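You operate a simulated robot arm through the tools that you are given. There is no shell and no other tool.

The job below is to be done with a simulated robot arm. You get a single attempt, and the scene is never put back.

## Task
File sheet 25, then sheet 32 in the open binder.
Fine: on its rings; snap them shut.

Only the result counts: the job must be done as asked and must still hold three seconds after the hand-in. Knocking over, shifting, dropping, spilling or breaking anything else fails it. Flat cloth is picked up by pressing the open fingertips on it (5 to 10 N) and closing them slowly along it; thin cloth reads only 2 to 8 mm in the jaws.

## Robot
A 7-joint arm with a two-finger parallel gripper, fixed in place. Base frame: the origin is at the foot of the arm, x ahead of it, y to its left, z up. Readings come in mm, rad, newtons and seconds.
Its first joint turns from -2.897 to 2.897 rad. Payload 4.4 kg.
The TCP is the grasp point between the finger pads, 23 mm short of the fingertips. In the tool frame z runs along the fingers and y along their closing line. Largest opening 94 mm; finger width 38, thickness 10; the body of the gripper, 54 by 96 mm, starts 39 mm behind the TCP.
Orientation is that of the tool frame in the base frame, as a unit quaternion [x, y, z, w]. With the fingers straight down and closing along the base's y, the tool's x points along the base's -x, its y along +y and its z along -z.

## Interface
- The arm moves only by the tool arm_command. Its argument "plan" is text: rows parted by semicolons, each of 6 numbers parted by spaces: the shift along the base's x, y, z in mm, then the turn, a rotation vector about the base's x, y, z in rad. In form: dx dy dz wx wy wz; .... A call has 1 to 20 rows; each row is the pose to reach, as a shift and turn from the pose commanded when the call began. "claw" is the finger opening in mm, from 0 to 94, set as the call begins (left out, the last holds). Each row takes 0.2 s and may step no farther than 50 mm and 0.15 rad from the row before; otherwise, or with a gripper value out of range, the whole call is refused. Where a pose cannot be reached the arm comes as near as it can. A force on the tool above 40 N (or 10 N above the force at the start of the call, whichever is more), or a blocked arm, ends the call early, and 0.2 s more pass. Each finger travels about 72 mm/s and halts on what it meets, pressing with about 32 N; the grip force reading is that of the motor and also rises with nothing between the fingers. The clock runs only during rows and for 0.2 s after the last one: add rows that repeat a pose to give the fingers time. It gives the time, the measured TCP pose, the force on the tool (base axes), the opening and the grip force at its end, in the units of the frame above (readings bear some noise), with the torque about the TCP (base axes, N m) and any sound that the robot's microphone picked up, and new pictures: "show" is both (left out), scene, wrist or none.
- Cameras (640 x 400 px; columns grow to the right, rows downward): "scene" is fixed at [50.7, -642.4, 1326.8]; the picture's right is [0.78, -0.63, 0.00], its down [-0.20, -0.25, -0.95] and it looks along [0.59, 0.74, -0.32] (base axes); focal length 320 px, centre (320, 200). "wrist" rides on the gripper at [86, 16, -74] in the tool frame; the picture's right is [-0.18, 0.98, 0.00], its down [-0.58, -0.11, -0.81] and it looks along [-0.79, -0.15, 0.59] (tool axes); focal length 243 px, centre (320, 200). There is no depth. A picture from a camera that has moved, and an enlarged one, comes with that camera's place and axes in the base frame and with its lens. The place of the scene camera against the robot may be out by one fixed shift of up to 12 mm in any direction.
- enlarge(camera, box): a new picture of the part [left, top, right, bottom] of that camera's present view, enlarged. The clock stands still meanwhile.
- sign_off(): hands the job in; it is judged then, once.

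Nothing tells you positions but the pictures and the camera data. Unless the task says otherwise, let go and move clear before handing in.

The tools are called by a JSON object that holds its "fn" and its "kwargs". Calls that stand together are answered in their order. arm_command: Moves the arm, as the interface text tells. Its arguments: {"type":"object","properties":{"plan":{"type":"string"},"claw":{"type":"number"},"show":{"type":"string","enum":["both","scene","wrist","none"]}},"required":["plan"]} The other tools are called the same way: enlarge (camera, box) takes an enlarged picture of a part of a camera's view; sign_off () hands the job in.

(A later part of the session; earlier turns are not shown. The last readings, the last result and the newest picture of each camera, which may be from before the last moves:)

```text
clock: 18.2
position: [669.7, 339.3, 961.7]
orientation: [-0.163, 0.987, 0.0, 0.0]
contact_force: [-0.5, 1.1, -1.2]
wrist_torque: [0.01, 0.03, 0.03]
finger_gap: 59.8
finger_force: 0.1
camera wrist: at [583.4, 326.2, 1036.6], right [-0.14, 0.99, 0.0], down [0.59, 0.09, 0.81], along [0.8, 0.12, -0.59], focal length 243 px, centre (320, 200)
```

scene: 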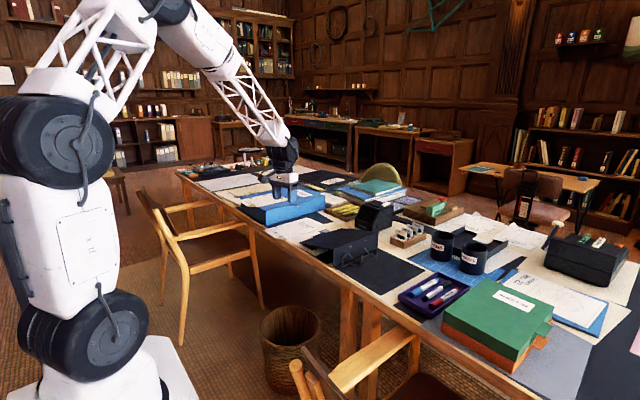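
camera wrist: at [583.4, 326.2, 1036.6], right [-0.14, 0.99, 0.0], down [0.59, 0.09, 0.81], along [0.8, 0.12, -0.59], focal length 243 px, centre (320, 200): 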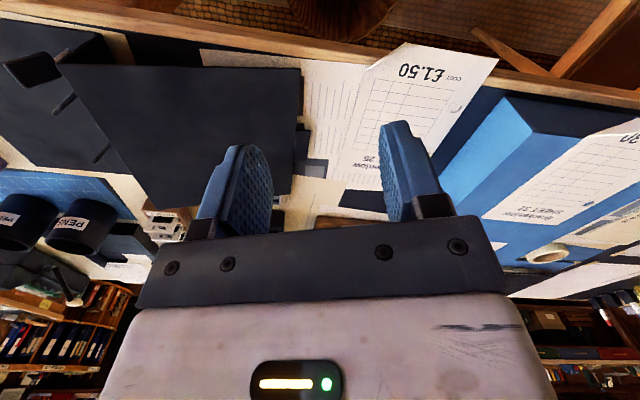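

The yaw is now +0.33 rad and following well. I'll continue to +2.28 rad in place.

{"fn": "arm_command", "kwargs": {"plan": "0 5 0 0 0 0.14; 0 10 0 0 0 0.28; 0 15 0 0 0 0.42; 0 20 0 0 0 0.56; 0 25 0 0 0 0.7; 0 30 0 0 0 0.84; 0 35 0 0 0 0.98; 0 40 0 0 0 1.12; 0 40 0 0 0 1.26; 0 40 0 0 0 1.4; 0 40 0 0 0 1.54; 0 40 0 0 0 1.68; 0 40 0 0 0 1.82; 0 40 0 0 0 1.95; 0 40 0 0 0 1.95"}}

{"fn": "enlarge", "kwargs": {"camera": "wrist", "box": [0, 0, 320, 200]}}

{"fn": "enlarge", "kwargs": {"camera": "scene", "box": [250, 150, 330, 230]}}

```text
clock: 21.4
position: [669.9, 375.0, 959.7]
orientation: [0.908, -0.418, 0.001, 0.0]
contact_force: [0.4, 0.3, 0.2]
wrist_torque: [0.0, 0.02, 0.03]
finger_gap: 60.2
finger_force: 0.1
camera wrist: at [714.2, 300.7, 1034.8], right [-0.87, -0.5, 0.0], down [-0.3, 0.51, 0.81], along [-0.4, 0.7, -0.59], focal length 243 px, centre (320, 200)
```

scene: 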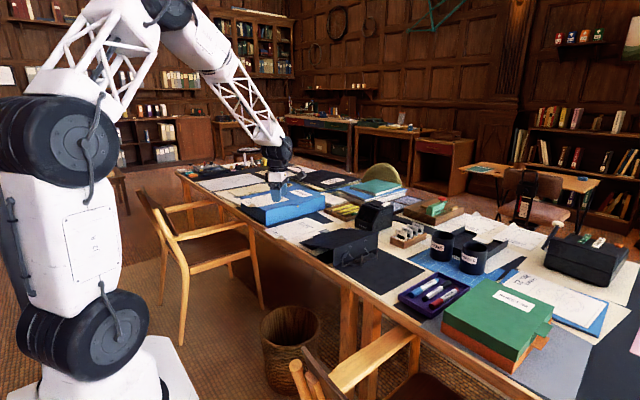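
wrist: 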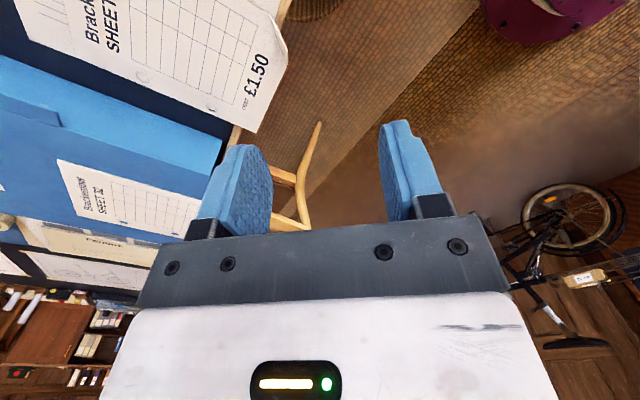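

```text
2.00 times, centred on (160, 100) of wrist
camera zoom: at [714.2, 300.7, 1034.8], right [-0.87, -0.5, 0.0], down [-0.3, 0.51, 0.81], along [-0.4, 0.7, -0.59], focal length 485 px, centre (640, 400)
```

zoom: 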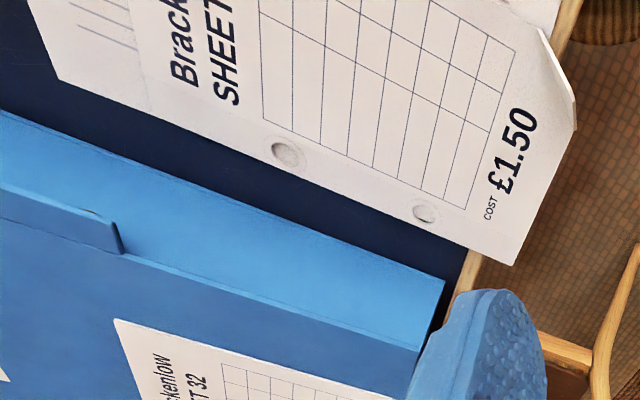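

```text
5.00 times, centred on (290, 190) of scene
camera zoom: at [50.7, -642.4, 1326.8], right [0.78, -0.63, 0.0], down [-0.2, -0.25, -0.95], along [0.59, 0.74, -0.32], focal length 1603 px, centre (470, 250)
```

zoom: 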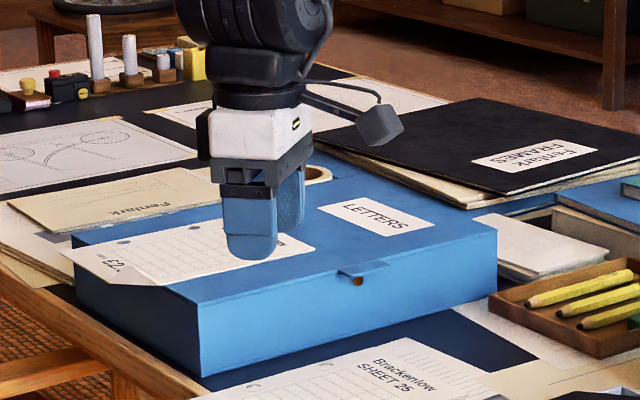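

The hand reached yaw 130.5°, and the camera now sees both holes of sheet 25 at about (746, 537) and (825.5, 536.5). The flap fold runs (680.6, 437)–(714, 402.5), and the flap rises about 69° with its tip at z≈762. I'll align the tool with the flap, tilted about 21°, at a pre-grasp point above it.

{"fn": "arm_command", "kwargs": {"plan": "-1.3 4.5 -35 0.083 -0.089 0.023; -2.6 9 -70 0.167 -0.179 0.047; -3.9 13.6 -105.7 0.25 -0.268 0.07; -3.9 13.6 -105.7 0.25 -0.268 0.07", "claw": 30}}

{"fn": "enlarge", "kwargs": {"camera": "scene", "box": [245, 195, 309, 245]}}

{"fn": "enlarge", "kwargs": {"camera": "wrist", "box": [120, 0, 440, 200]}}

```text
clock: 22.4
position: [666.7, 389.7, 854.0]
orientation: [0.907, -0.379, 0.07, -0.169]
contact_force: [0.5, 0.9, 0.3]
wrist_torque: [0.0, -0.01, -0.02]
finger_gap: 30.0
finger_force: 0.1
camera wrist: at [698.1, 298.9, 917.1], right [-0.78, -0.51, -0.35], down [-0.54, 0.28, 0.79], along [-0.31, 0.81, -0.5], focal length 243 px, centre (320, 200)
```

scene: 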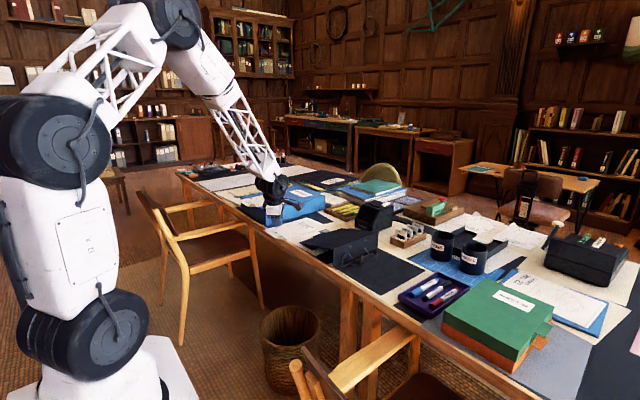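
wrist: 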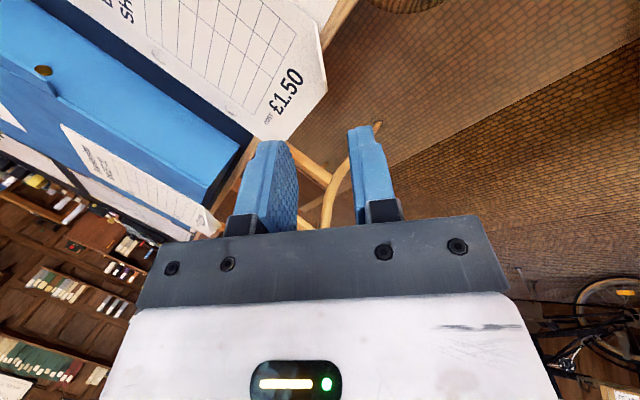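

```text
8.00 times, centred on (277, 220) of scene
camera zoom: at [50.7, -642.4, 1326.8], right [0.78, -0.63, 0.0], down [-0.2, -0.25, -0.95], along [0.59, 0.74, -0.32], focal length 2564 px, centre (664, 40)
```

zoom: 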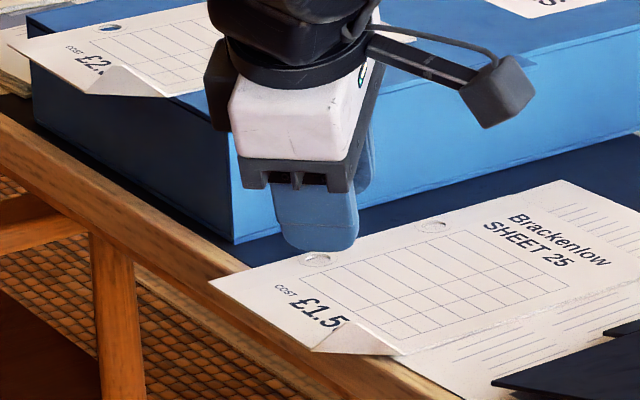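

```text
2.00 times, centred on (280, 100) of wrist
camera zoom: at [698.1, 298.9, 917.1], right [-0.78, -0.51, -0.35], down [-0.54, 0.28, 0.79], along [-0.31, 0.81, -0.5], focal length 485 px, centre (400, 400)
```

zoom: 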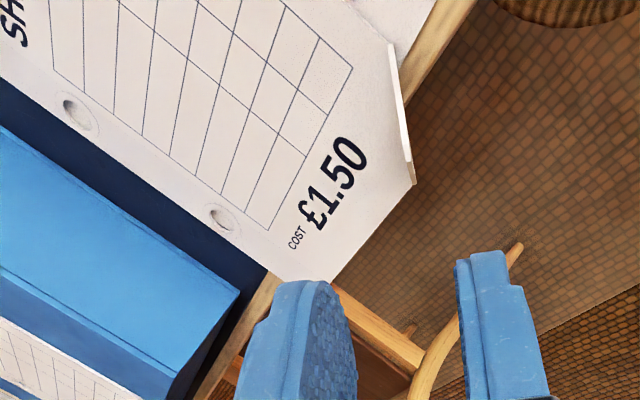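

The tool axis now points right along the flap, and the measured fold fits my estimate. I'll move in along the axis with a 20 mm opening so the flap goes between the fingers.

{"fn": "arm_command", "kwargs": {"plan": "7 6.7 -26 0 0 0; 14 13.4 -52 0 0 0; 19 18 -70 0 0 0; 22.3 21.4 -82 0 0 0; 22.3 21.4 -82 0 0 0", "claw": 20}}

{"fn": "enlarge", "kwargs": {"camera": "scene", "box": [250, 205, 314, 245]}}

{"fn": "enlarge", "kwargs": {"camera": "wrist", "box": [160, 50, 420, 250]}}

```text
clock: 23.6
position: [688.3, 409.8, 772.4]
orientation: [0.907, -0.38, 0.071, -0.168]
contact_force: [-0.3, -0.1, 1.4]
wrist_torque: [0.01, 0.0, -0.04]
finger_gap: 20.1
finger_force: 0.1
camera wrist: at [718.6, 319.8, 835.1], right [-0.78, -0.51, -0.35], down [-0.54, 0.28, 0.79], along [-0.31, 0.81, -0.5], focal length 243 px, centre (320, 200)
```

scene: 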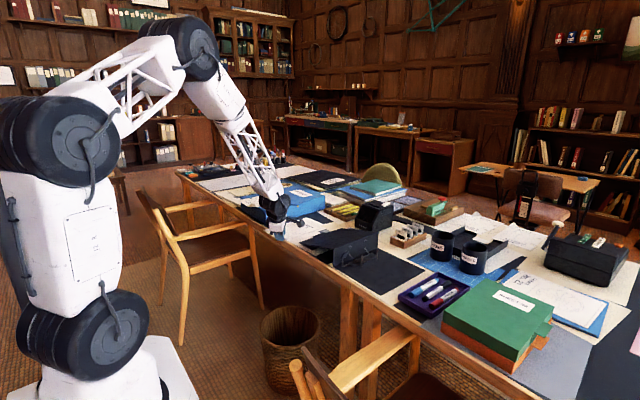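
wrist: 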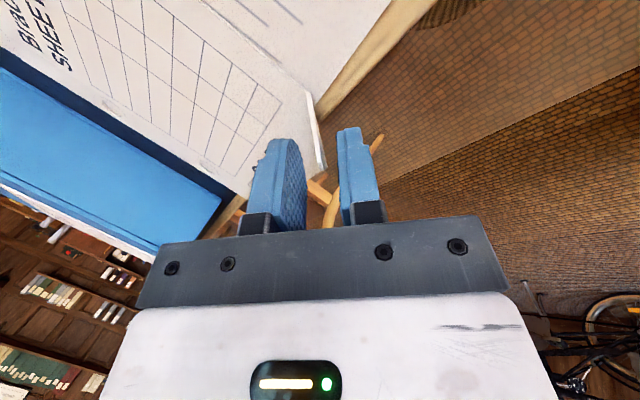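

```text
10.00 times, centred on (282, 225) of scene
camera zoom: at [50.7, -642.4, 1326.8], right [0.78, -0.63, 0.0], down [-0.2, -0.25, -0.95], along [0.59, 0.74, -0.32], focal length 3205 px, centre (700, -50)
```

zoom: 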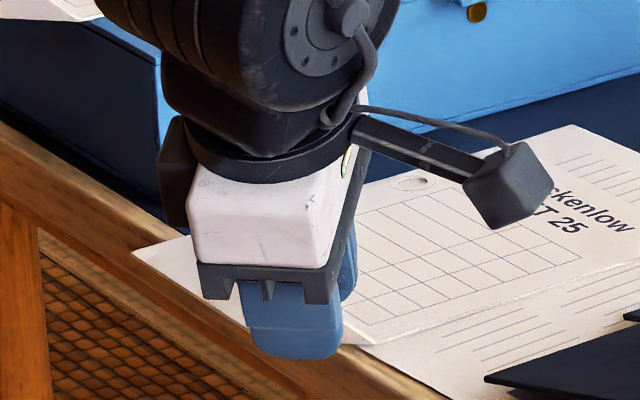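

```text
2.00 times, centred on (290, 150) of wrist
camera zoom: at [718.6, 319.8, 835.1], right [-0.78, -0.51, -0.35], down [-0.54, 0.28, 0.79], along [-0.31, 0.81, -0.5], focal length 485 px, centre (380, 300)
```

zoom: 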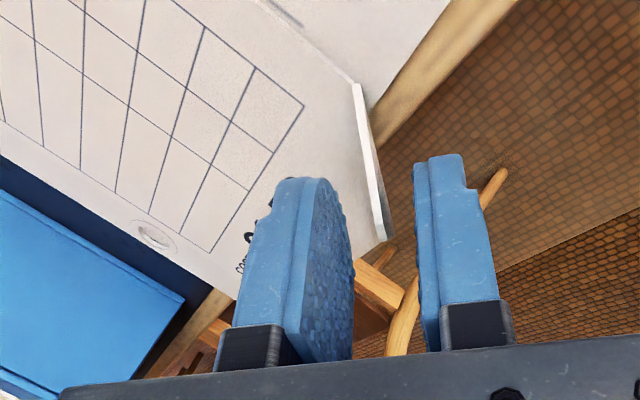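

The flap lies centred between the fingers. I'll go 2 mm deeper and close on it.

{"fn": "arm_command", "kwargs": {"plan": "0.6 0.6 -2.2 0 0 0; 0.6 0.6 -2.2 0 0 0", "show": "none"}}

{"fn": "arm_command", "kwargs": {"plan": "0 0 0 0 0 0; 0 0 0 0 0 0; 0 0 0 0 0 0; 0 0 0 0 0 0", "claw": 0, "show": "wrist"}}

{"fn": "enlarge", "kwargs": {"camera": "wrist", "box": [160, 50, 420, 250]}}

{"fn": "enlarge", "kwargs": {"camera": "scene", "box": [250, 205, 314, 245]}}

```text
clock: 24.2
position: [689.6, 411.3, 769.9]
orientation: [0.907, -0.379, 0.071, -0.168]
contact_force: [0.3, 0.8, 0.5]
wrist_torque: [0.01, -0.01, -0.02]
finger_gap: 20.1
finger_force: 0.1
```

```text
clock: 25.2
position: [689.7, 411.3, 770.7]
orientation: [0.907, -0.38, 0.07, -0.168]
contact_force: [0.0, 0.3, 2.1]
wrist_torque: [0.33, -0.45, 0.17]
finger_gap: 1.3
finger_force: 32.6
camera wrist: at [720.7, 320.7, 833.9], right [-0.78, -0.51, -0.35], down [-0.54, 0.28, 0.79], along [-0.31, 0.81, -0.5], focal length 243 px, centre (320, 200)
```

wrist: 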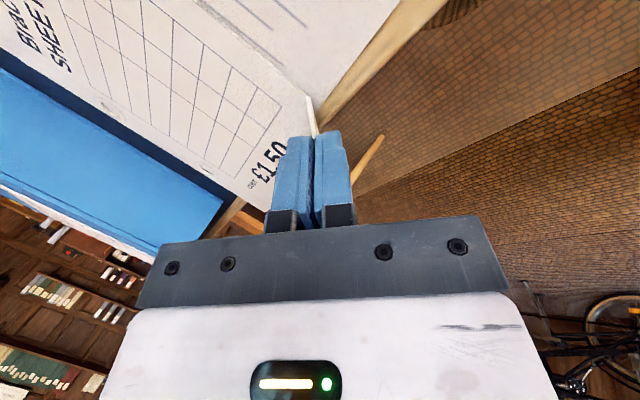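

```text
2.00 times, centred on (290, 150) of wrist
camera zoom: at [720.7, 320.7, 833.9], right [-0.78, -0.51, -0.35], down [-0.54, 0.28, 0.79], along [-0.31, 0.81, -0.5], focal length 485 px, centre (380, 300)
```

zoom: 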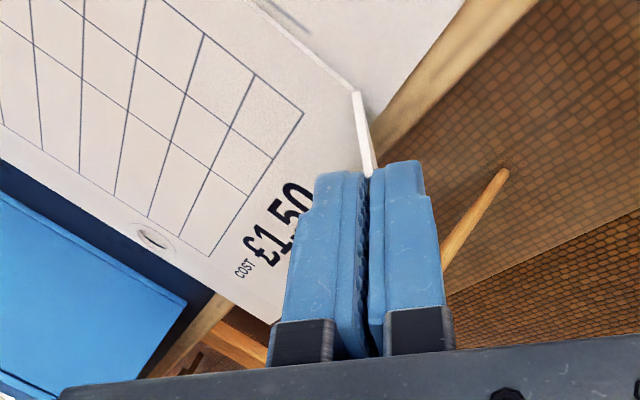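

```text
10.00 times, centred on (282, 225) of scene
camera zoom: at [50.7, -642.4, 1326.8], right [0.78, -0.63, 0.0], down [-0.2, -0.25, -0.95], along [0.59, 0.74, -0.32], focal length 3205 px, centre (700, -50)
```

zoom: 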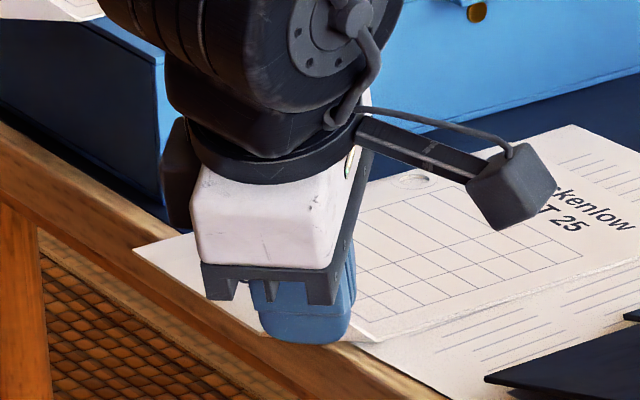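

The gap reads 1.3 mm with a reaction torque, so the flap is held. I'll lift gently and see how the sheet behaves.

{"fn": "arm_command", "kwargs": {"plan": "0 0 5 0 0 0; 0 0 12 0 0 0; 0 0 22 0 0 0; 0 0 35 0 0 0; 0 0 50 0 0 0; 0 0 50 0 0 0"}}

{"fn": "enlarge", "kwargs": {"camera": "scene", "box": [240, 185, 336, 245]}}

{"fn": "enlarge", "kwargs": {"camera": "wrist", "box": [0, 0, 320, 200]}}

```text
clock: 26.6
position: [691.0, 409.7, 819.2]
orientation: [0.907, -0.379, 0.071, -0.169]
contact_force: [0.0, -0.2, -0.7]
wrist_torque: [-0.02, 0.02, -0.02]
finger_gap: 0.7
finger_force: 31.8
camera wrist: at [721.9, 319.6, 883.0], right [-0.78, -0.51, -0.35], down [-0.54, 0.28, 0.79], along [-0.31, 0.81, -0.5], focal length 243 px, centre (320, 200)
```

scene: 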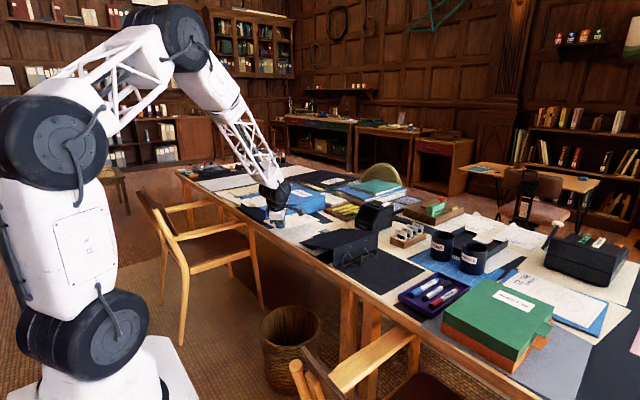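
wrist: 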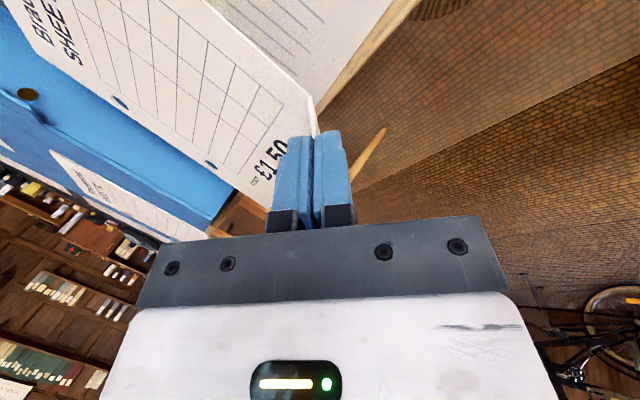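

```text
6.67 times, centred on (288, 215) of scene
camera zoom: at [50.7, -642.4, 1326.8], right [0.78, -0.63, 0.0], down [-0.2, -0.25, -0.95], along [0.59, 0.74, -0.32], focal length 2137 px, centre (533, 100)
```

zoom: 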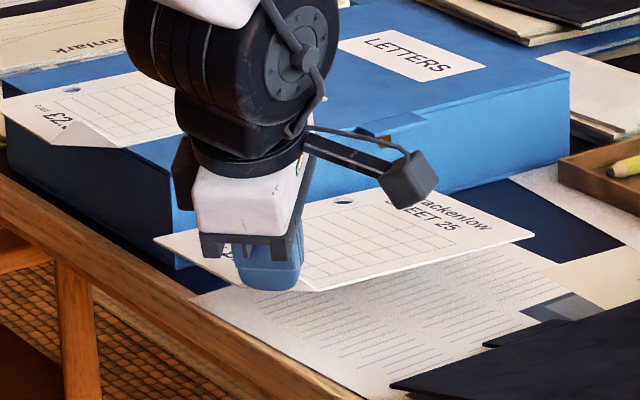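

```text
2.00 times, centred on (160, 100) of wrist
camera zoom: at [721.9, 319.6, 883.0], right [-0.78, -0.51, -0.35], down [-0.54, 0.28, 0.79], along [-0.31, 0.81, -0.5], focal length 485 px, centre (640, 400)
```

zoom: 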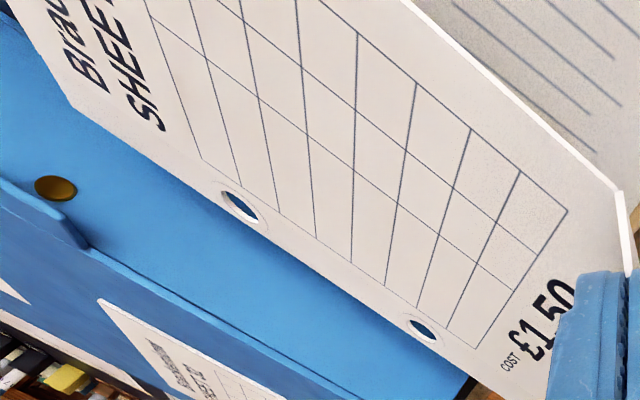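

Sheet 25 is rigid, held level, and both holes are visible. They sit at about (747.6, 535, 786) and (827.8, 535, 783), so I need a shift of about (+47.6, -490). I'll raise it and carry it over the binder, staying well above the spine.

{"fn": "arm_command", "kwargs": {"plan": "0 0 35 0 0 0; 0 0 70 0 0 0; 4 -40 72 0 0 0; 8 -80 72 0 0 0; 12 -120 72 0 0 0; 16 -160 72 0 0 0; 20 -200 72 0 0 0; 24 -240 72 0 0 0; 28 -280 72 0 0 0; 32 -320 72 0 0 0; 36 -360 72 0 0 0; 40 -400 72 0 0 0; 44 -445 72 0 0 0; 47.6 -490 72 0 0 0; 47.6 -490 72 0 0 0; 47.6 -490 72 0 0 0"}}

{"fn": "enlarge", "kwargs": {"camera": "scene", "box": [310, 195, 430, 285]}}

{"fn": "enlarge", "kwargs": {"camera": "wrist", "box": [0, 0, 320, 200]}}

```text
clock: 30.0
position: [734.5, -79.2, 893.0]
orientation: [0.907, -0.38, 0.07, -0.168]
contact_force: [0.5, 0.2, 0.0]
wrist_torque: [-0.03, 0.02, 0.01]
finger_gap: 0.8
finger_force: 31.7
camera wrist: at [765.7, -169.0, 956.7], right [-0.78, -0.51, -0.35], down [-0.54, 0.28, 0.79], along [-0.31, 0.81, -0.5], focal length 243 px, centre (320, 200)
```

scene: 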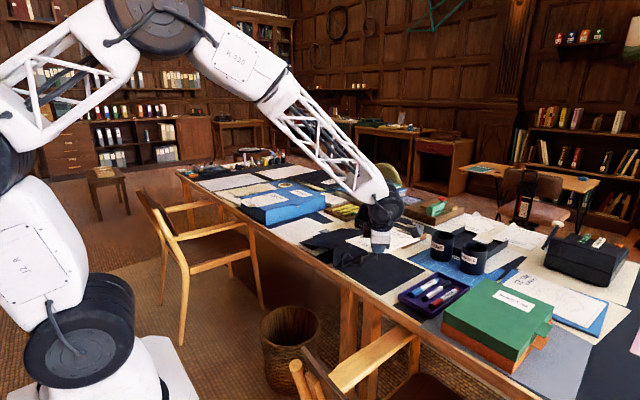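
wrist: 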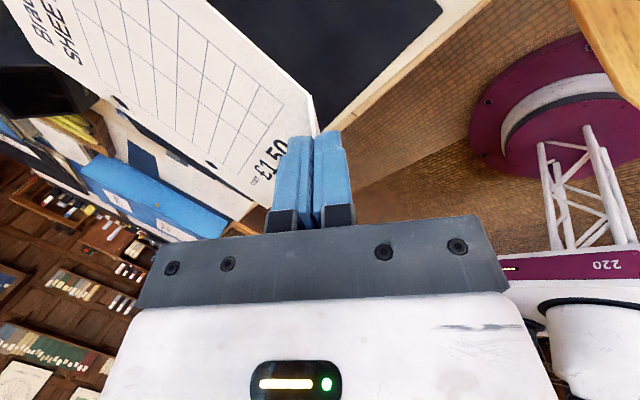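

```text
4.44 times, centred on (370, 240) of scene
camera zoom: at [50.7, -642.4, 1326.8], right [0.78, -0.63, 0.0], down [-0.2, -0.25, -0.95], along [0.59, 0.74, -0.32], focal length 1425 px, centre (98, 22)
```

zoom: 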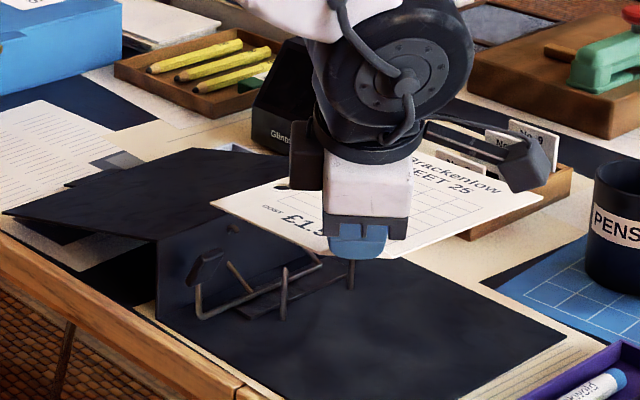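

```text
2.00 times, centred on (160, 100) of wrist
camera zoom: at [765.7, -169.0, 956.7], right [-0.78, -0.51, -0.35], down [-0.54, 0.28, 0.79], along [-0.31, 0.81, -0.5], focal length 485 px, centre (640, 400)
```

zoom: 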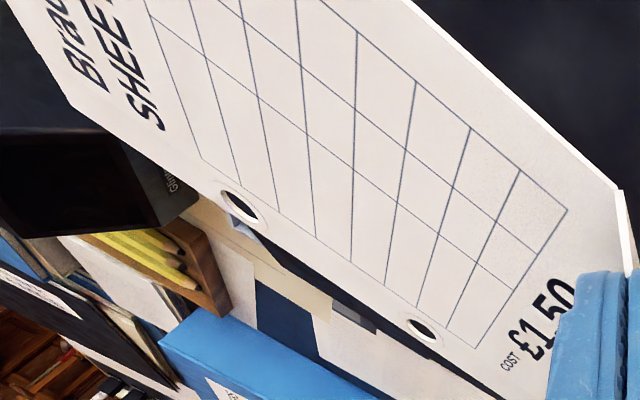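

The sheet is over the binder. By my estimates hole 1 is at about (792.5, 45.6) and post 1 at about (796, 43.6), so only a small correction is needed. I'll check hole and post together in the scene view.

{"fn": "enlarge", "kwargs": {"camera": "scene", "box": [336, 226, 392, 261]}}

```text
11.43 times, centred on (364, 244) of scene
camera zoom: at [50.7, -642.4, 1326.8], right [0.78, -0.63, 0.0], down [-0.2, -0.25, -0.95], along [0.59, 0.74, -0.32], focal length 3663 px, centre (-183, -297)
```

zoom: 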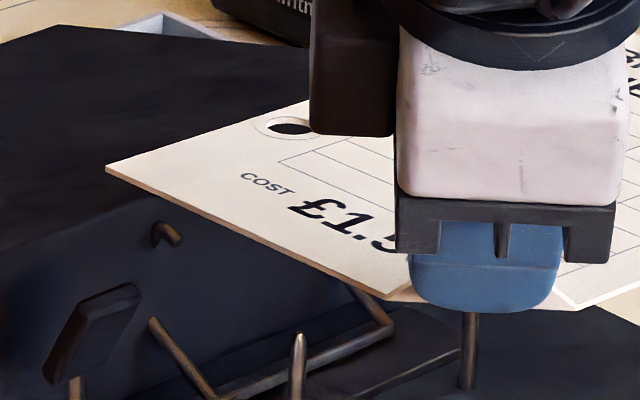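

I see hole 1 just left of the hand, and it needs about +4.5 mm along the picture's right. I'll correct by (3.5, -2.3), lower the sheet to just above the post tips and look again.

{"fn": "arm_command", "kwargs": {"plan": "2 -1.2 -16 0 0 0; 3.5 -2.3 -32 0 0 0; 3.5 -2.3 -46 0 0 0; 3.5 -2.3 -46 0 0 0; 3.5 -2.3 -46 0 0 0"}}

{"fn": "enlarge", "kwargs": {"camera": "scene", "box": [336, 236, 392, 271]}}

{"fn": "enlarge", "kwargs": {"camera": "wrist", "box": [60, 60, 260, 185]}}

```text
clock: 31.2
position: [738.5, -81.0, 845.7]
orientation: [0.907, -0.38, 0.071, -0.169]
contact_force: [-0.1, -0.4, 0.2]
wrist_torque: [-0.02, 0.02, 0.0]
finger_gap: 0.4
finger_force: 31.7
camera wrist: at [770.4, -171.6, 909.3], right [-0.78, -0.51, -0.35], down [-0.54, 0.28, 0.79], along [-0.31, 0.81, -0.5], focal length 243 px, centre (320, 200)
```

scene: 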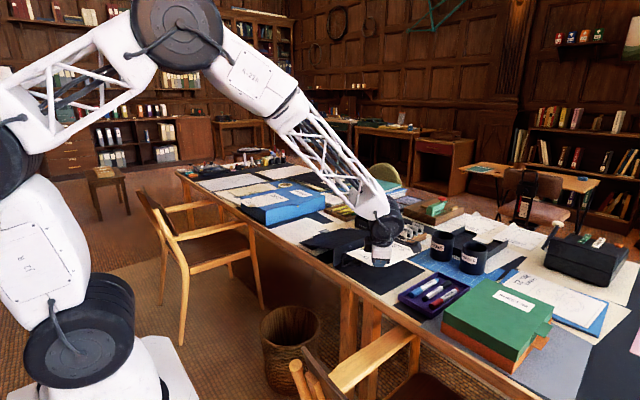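
wrist: 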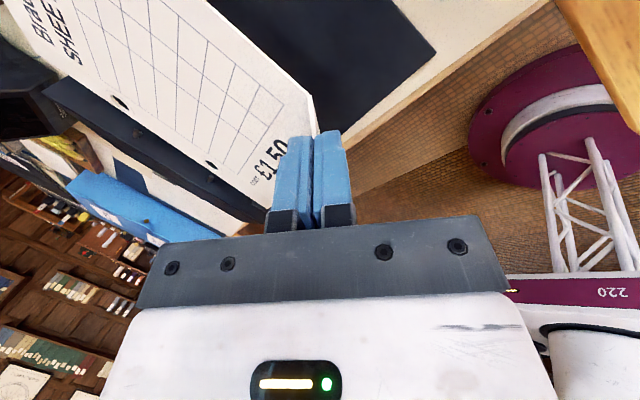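

```text
11.43 times, centred on (364, 254) of scene
camera zoom: at [50.7, -642.4, 1326.8], right [0.78, -0.63, 0.0], down [-0.2, -0.25, -0.95], along [0.59, 0.74, -0.32], focal length 3663 px, centre (-183, -411)
```

zoom: 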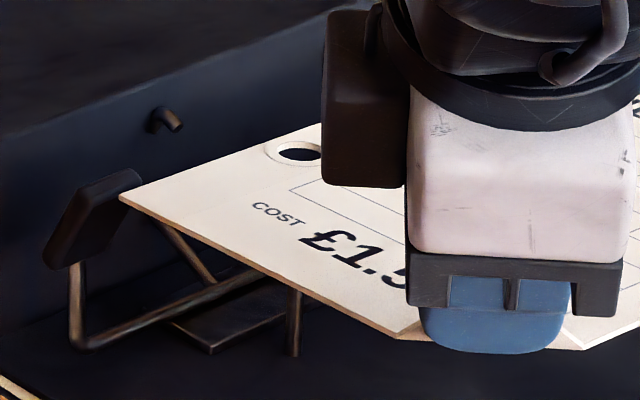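

```text
3.20 times, centred on (160, 122) of wrist
camera zoom: at [770.4, -171.6, 909.3], right [-0.78, -0.51, -0.35], down [-0.54, 0.28, 0.79], along [-0.31, 0.81, -0.5], focal length 776 px, centre (832, 448)
```

zoom: 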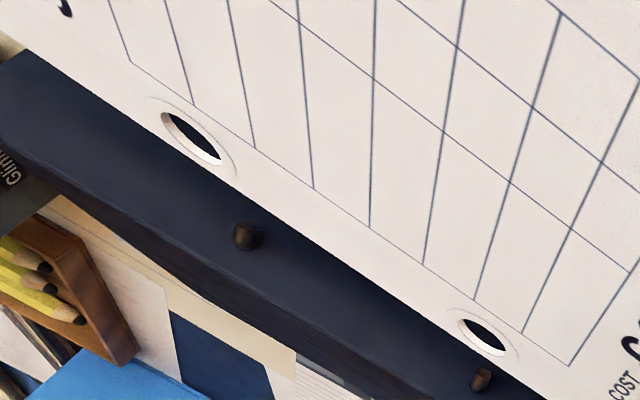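

The post tip is at z≈789, and hole 1 looks within about 2 mm of post 1. I'll zoom in tighter to check the hole's centre.

{"fn": "enlarge", "kwargs": {"camera": "scene", "box": [352, 244, 376, 259]}}

{"fn": "enlarge", "kwargs": {"camera": "scene", "box": [355, 255, 379, 270]}}

```text
16.00 times, centred on (364, 252) of scene
camera zoom: at [50.7, -642.4, 1326.8], right [0.78, -0.63, 0.0], down [-0.2, -0.25, -0.95], along [0.59, 0.74, -0.32], focal length 5129 px, centre (-384, -624)
```

zoom: 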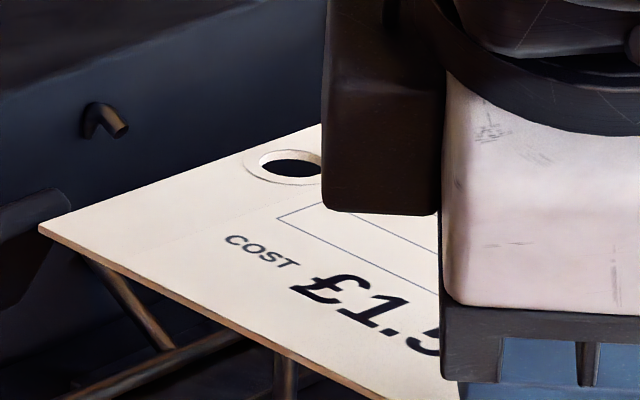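

```text
16.00 times, centred on (367, 262) of scene
camera zoom: at [50.7, -642.4, 1326.8], right [0.78, -0.63, 0.0], down [-0.2, -0.25, -0.95], along [0.59, 0.74, -0.32], focal length 5129 px, centre (-432, -800)
```

zoom: 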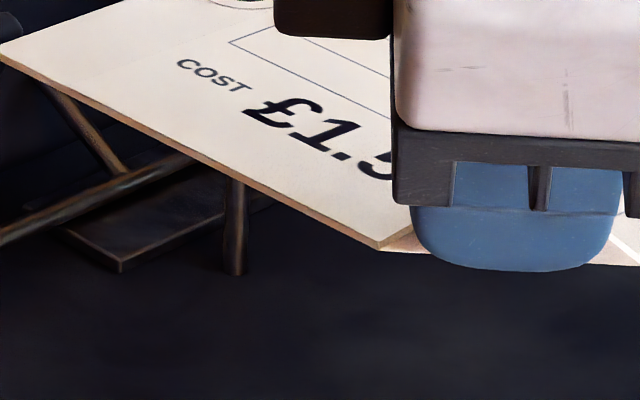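

Hole 1 is within about 1.5 mm of post 1. I'll nudge it by (1, -0.6) and lower in small steps, watching the force.

{"fn": "arm_command", "kwargs": {"plan": "1 -0.6 -6 0 0 0; 1 -0.6 -13 0 0 0; 1 -0.6 -20 0 0 0; 1 -0.6 -26 0 0 0; 1 -0.6 -26 0 0 0"}}

{"fn": "enlarge", "kwargs": {"camera": "scene", "box": [348, 248, 380, 268]}}

{"fn": "enlarge", "kwargs": {"camera": "wrist", "box": [80, 70, 240, 190]}}

```text
clock: 32.4
position: [740.0, -82.9, 820.9]
orientation: [0.907, -0.379, 0.07, -0.169]
contact_force: [-0.1, 0.4, -0.3]
wrist_torque: [-0.01, 0.05, 0.03]
finger_gap: 0.7
finger_force: 32.2
camera wrist: at [771.4, -172.3, 884.8], right [-0.78, -0.51, -0.35], down [-0.54, 0.28, 0.79], along [-0.31, 0.81, -0.5], focal length 243 px, centre (320, 200)
```

scene: 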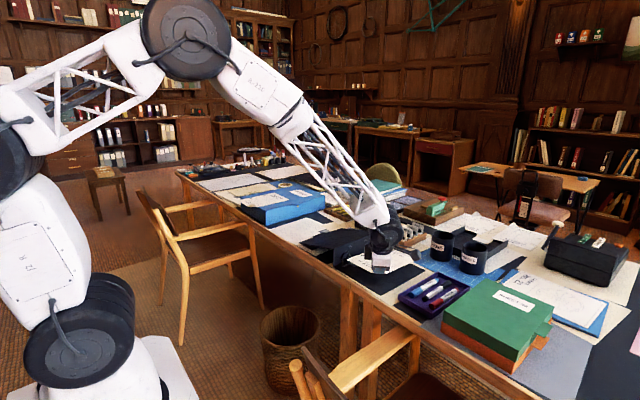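
wrist: 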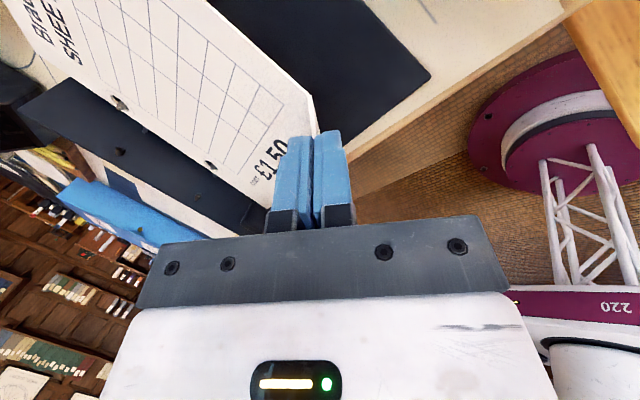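

```text
16.00 times, centred on (364, 258) of scene
camera zoom: at [50.7, -642.4, 1326.8], right [0.78, -0.63, 0.0], down [-0.2, -0.25, -0.95], along [0.59, 0.74, -0.32], focal length 5129 px, centre (-384, -728)
```

zoom: 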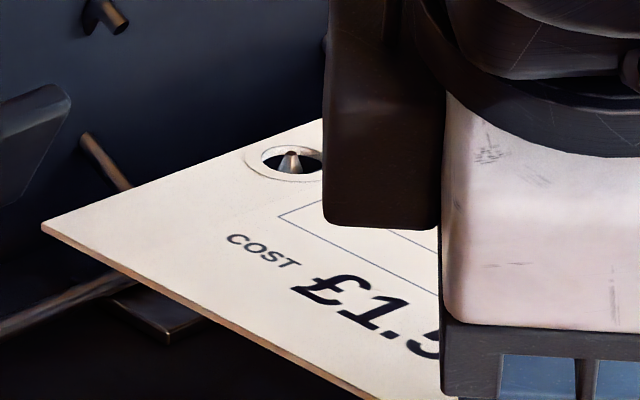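

```text
3.33 times, centred on (160, 130) of wrist
camera zoom: at [771.4, -172.3, 884.8], right [-0.78, -0.51, -0.35], down [-0.54, 0.28, 0.79], along [-0.31, 0.81, -0.5], focal length 809 px, centre (853, 433)
```

zoom: 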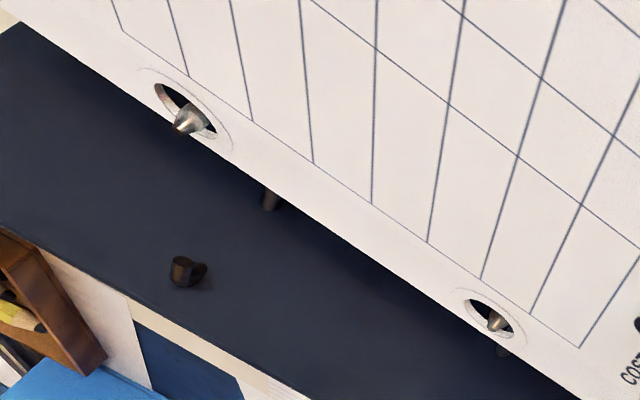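

Both post tips now show through both holes. I'll keep lowering the sheet toward the cover.

{"fn": "arm_command", "kwargs": {"plan": "0 0 -8 0 0 0; 0 0 -16 0 0 0; 0 0 -24 0 0 0; 0 0 -31 0 0 0; 0 0 -37 0 0 0; 0 0 -37 0 0 0"}}

{"fn": "enlarge", "kwargs": {"camera": "scene", "box": [344, 246, 392, 276]}}

{"fn": "enlarge", "kwargs": {"camera": "wrist", "box": [60, 40, 260, 190]}}

```text
clock: 33.8
position: [740.8, -82.8, 784.5]
orientation: [0.907, -0.38, 0.07, -0.168]
contact_force: [-0.3, 0.5, 0.2]
wrist_torque: [0.0, -0.07, -0.01]
finger_gap: 0.7
finger_force: 32.0
camera wrist: at [771.7, -172.3, 847.1], right [-0.78, -0.51, -0.35], down [-0.54, 0.28, 0.79], along [-0.31, 0.81, -0.5], focal length 243 px, centre (320, 200)
```

scene: 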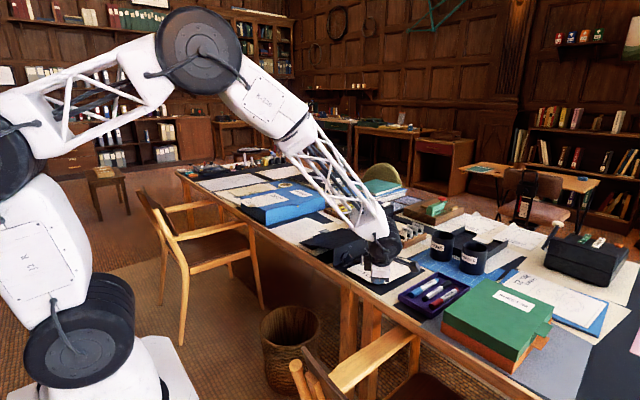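
wrist: 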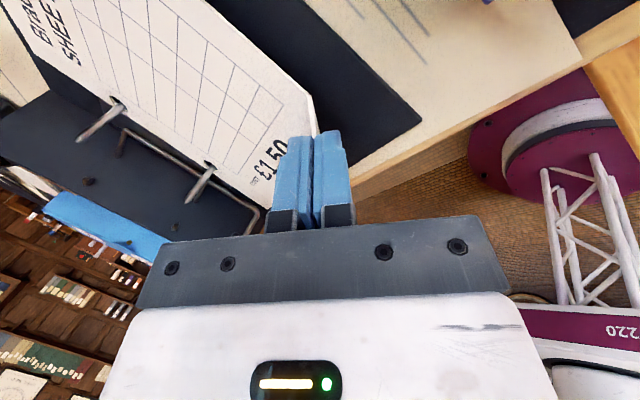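

```text
13.33 times, centred on (368, 261) of scene
camera zoom: at [50.7, -642.4, 1326.8], right [0.78, -0.63, 0.0], down [-0.2, -0.25, -0.95], along [0.59, 0.74, -0.32], focal length 4274 px, centre (-320, -613)
```

zoom: 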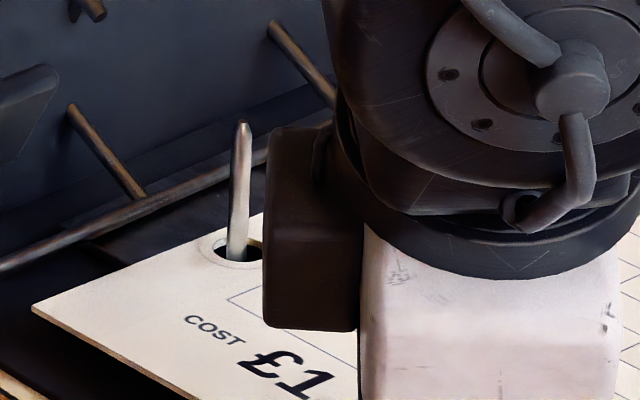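

```text
2.67 times, centred on (160, 115) of wrist
camera zoom: at [771.7, -172.3, 847.1], right [-0.78, -0.51, -0.35], down [-0.54, 0.28, 0.79], along [-0.31, 0.81, -0.5], focal length 647 px, centre (747, 427)
```

zoom: 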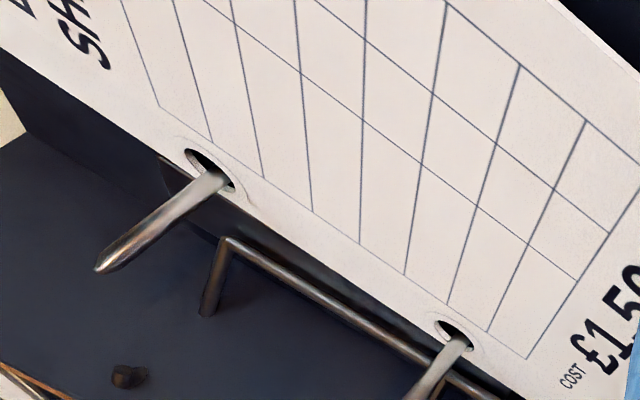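

Both posts pass through both holes. I'll lower the last 8 mm and open the fingers slightly to let go.

{"fn": "arm_command", "kwargs": {"plan": "0 0 -4 0 0 0; 0 0 -8 0 0 0; 0 0 -8 0 0 0", "show": "none"}}

{"fn": "arm_command", "kwargs": {"plan": "0 0 0 0 0 0; 0 0 0 0 0 0; 0 0 0 0 0 0", "claw": 18, "show": "wrist"}}

{"fn": "enlarge", "kwargs": {"camera": "scene", "box": [344, 246, 408, 286]}}

```text
clock: 34.6
position: [740.7, -81.7, 775.3]
orientation: [0.907, -0.38, 0.07, -0.168]
contact_force: [0.7, -0.5, 1.9]
wrist_torque: [0.24, -0.34, -0.08]
finger_gap: 0.9
finger_force: 32.2
```

```text
clock: 35.4
position: [740.3, -81.0, 777.2]
orientation: [0.907, -0.379, 0.071, -0.168]
contact_force: [0.5, 0.1, -0.7]
wrist_torque: [-0.01, -0.02, 0.04]
finger_gap: 18.3
finger_force: 0.1
camera wrist: at [771.4, -171.6, 839.6], right [-0.78, -0.51, -0.35], down [-0.54, 0.28, 0.79], along [-0.31, 0.81, -0.5], focal length 243 px, centre (320, 200)
```

wrist: 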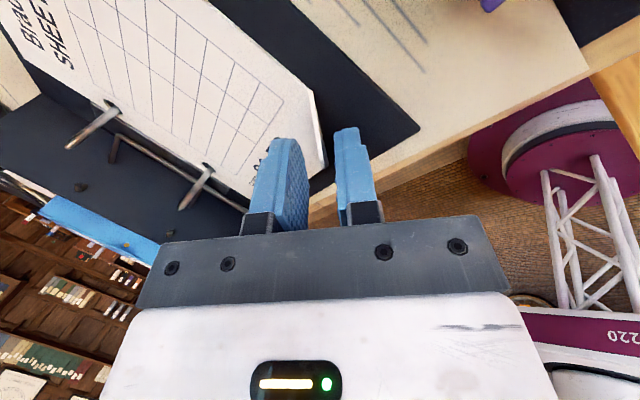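

```text
10.00 times, centred on (376, 266) of scene
camera zoom: at [50.7, -642.4, 1326.8], right [0.78, -0.63, 0.0], down [-0.2, -0.25, -0.95], along [0.59, 0.74, -0.32], focal length 3205 px, centre (-240, -460)
```

zoom: 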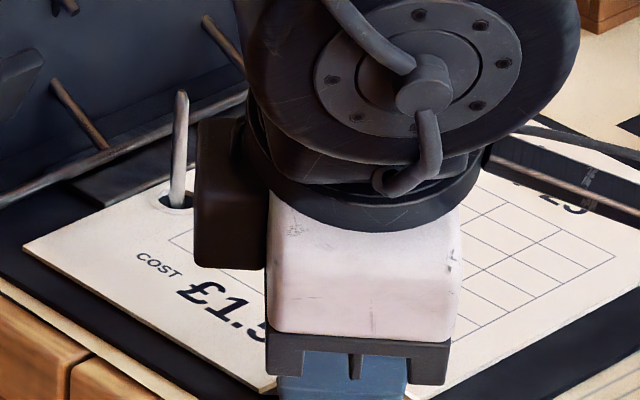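

Sheet 25 is on both posts and released. I'll back off along the tool axis and then go up.

{"fn": "arm_command", "kwargs": {"plan": "-3.2 -3.2 11.7 0 0 0; -7.6 -7.6 28 0 0 0; -15.3 -15.2 56 0 0 0; -21.7 -21.6 79 0 0 0; -22 -22 120 0 0 0; -22 -22 165 0 0 0; -22 -22 165 0 0 0"}}

{"fn": "enlarge", "kwargs": {"camera": "scene", "box": [320, 230, 416, 290]}}

{"fn": "enlarge", "kwargs": {"camera": "wrist", "box": [60, 0, 360, 180]}}

```text
clock: 37.0
position: [719.9, -100.7, 938.4]
orientation: [0.907, -0.38, 0.071, -0.168]
contact_force: [-0.3, 0.6, -0.9]
wrist_torque: [-0.01, 0.02, 0.03]
finger_gap: 17.9
finger_force: 0.0
camera wrist: at [750.2, -191.8, 1002.8], right [-0.78, -0.51, -0.35], down [-0.54, 0.28, 0.79], along [-0.31, 0.81, -0.5], focal length 243 px, centre (320, 200)
```

scene: 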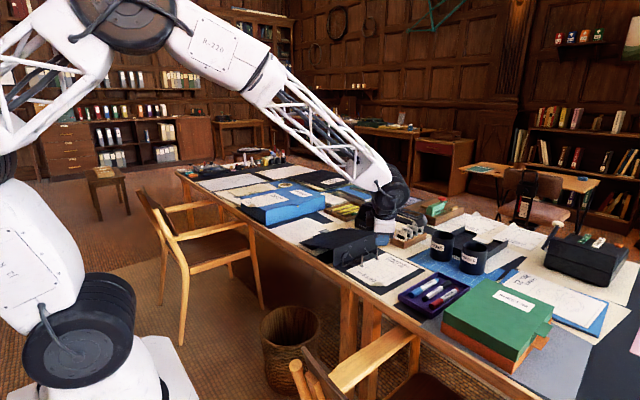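
wrist: 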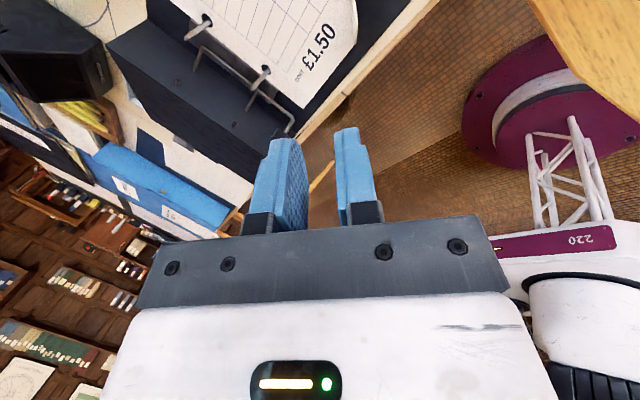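

```text
6.67 times, centred on (368, 260) of scene
camera zoom: at [50.7, -642.4, 1326.8], right [0.78, -0.63, 0.0], down [-0.2, -0.25, -0.95], along [0.59, 0.74, -0.32], focal length 2137 px, centre (0, -200)
```

zoom: 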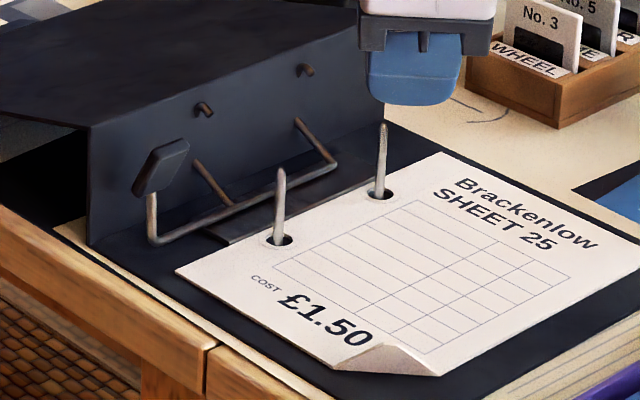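

```text
2.13 times, centred on (210, 90) of wrist
camera zoom: at [750.2, -191.8, 1002.8], right [-0.78, -0.51, -0.35], down [-0.54, 0.28, 0.79], along [-0.31, 0.81, -0.5], focal length 518 px, centre (555, 435)
```

zoom: 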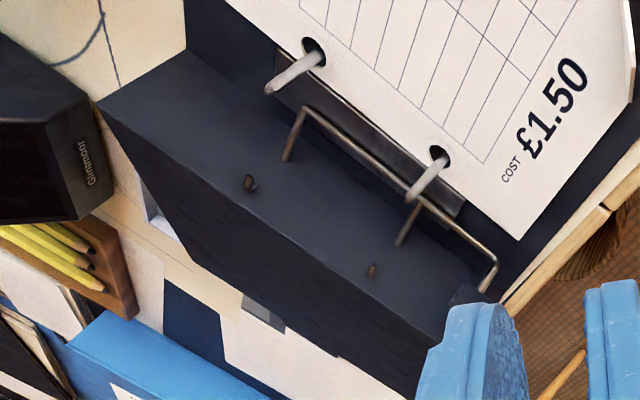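

Sheet 25 sits on both rings. Now I'm moving to sheet 32 on the blue box, whose flap I estimate near (701, 678, 812), keeping the same tool orientation.

{"fn": "arm_command", "kwargs": {"plan": "-3 44 0 0 0 0; -6 88 0 0 0 0; -8 132 0 0 0 0; -11 177 0 0 0 0; -14 221 0 0 0 0; -17 265 0 0 0 0; -20 309 0 0 0 0; -23 353 0 0 0 0; -25 398 0 0 0 0; -28 442 0 0 0 0; -31 486 0 0 0 0; -34 530 0 0 0 0; -37 574 0 0 0 0; -40 619 0 0 0 0; -42 663 0 0 0 0; -45 707 0 0 0 0; -48 751 0 0 0 0; -48 751 0 0 0 0"}}

{"fn": "enlarge", "kwargs": {"camera": "wrist", "box": [60, 0, 380, 200]}}

{"fn": "enlarge", "kwargs": {"camera": "scene", "box": [210, 160, 290, 210]}}

```text
clock: 40.8
position: [671.0, 646.2, 939.1]
orientation: [0.907, -0.379, 0.07, -0.168]
contact_force: [-0.8, 1.1, 0.1]
wrist_torque: [0.04, 0.0, 0.07]
finger_gap: 18.0
finger_force: 0.1
camera wrist: at [701.8, 556.1, 1002.8], right [-0.78, -0.51, -0.35], down [-0.54, 0.28, 0.79], along [-0.31, 0.81, -0.5], focal length 243 px, centre (320, 200)
```

scene: 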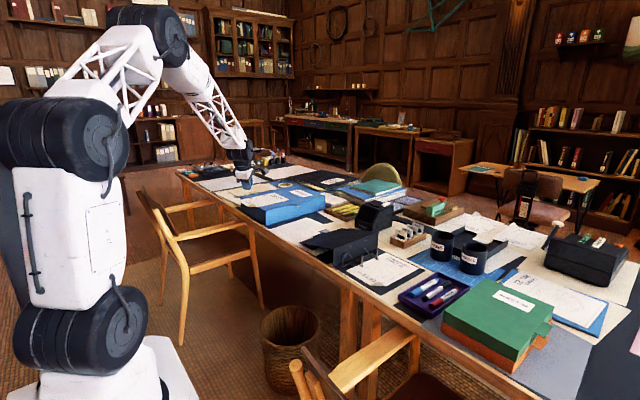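
wrist: 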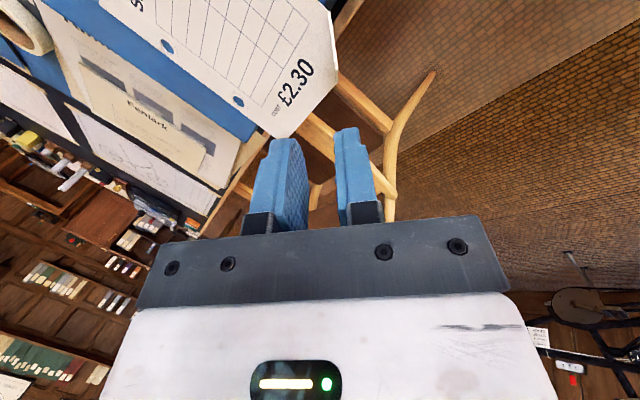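

```text
2.00 times, centred on (220, 100) of wrist
camera zoom: at [701.8, 556.1, 1002.8], right [-0.78, -0.51, -0.35], down [-0.54, 0.28, 0.79], along [-0.31, 0.81, -0.5], focal length 485 px, centre (520, 400)
```

zoom: 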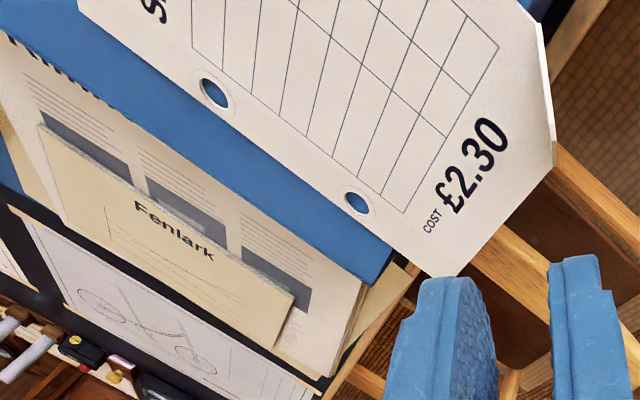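

```text
8.00 times, centred on (250, 185) of scene
camera zoom: at [50.7, -642.4, 1326.8], right [0.78, -0.63, 0.0], down [-0.2, -0.25, -0.95], along [0.59, 0.74, -0.32], focal length 2564 px, centre (880, 320)
```

zoom: 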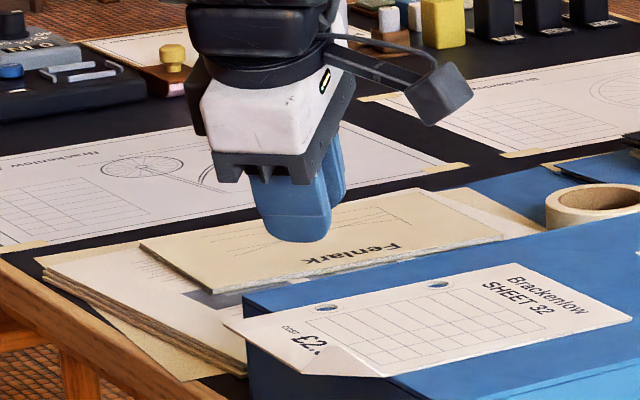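

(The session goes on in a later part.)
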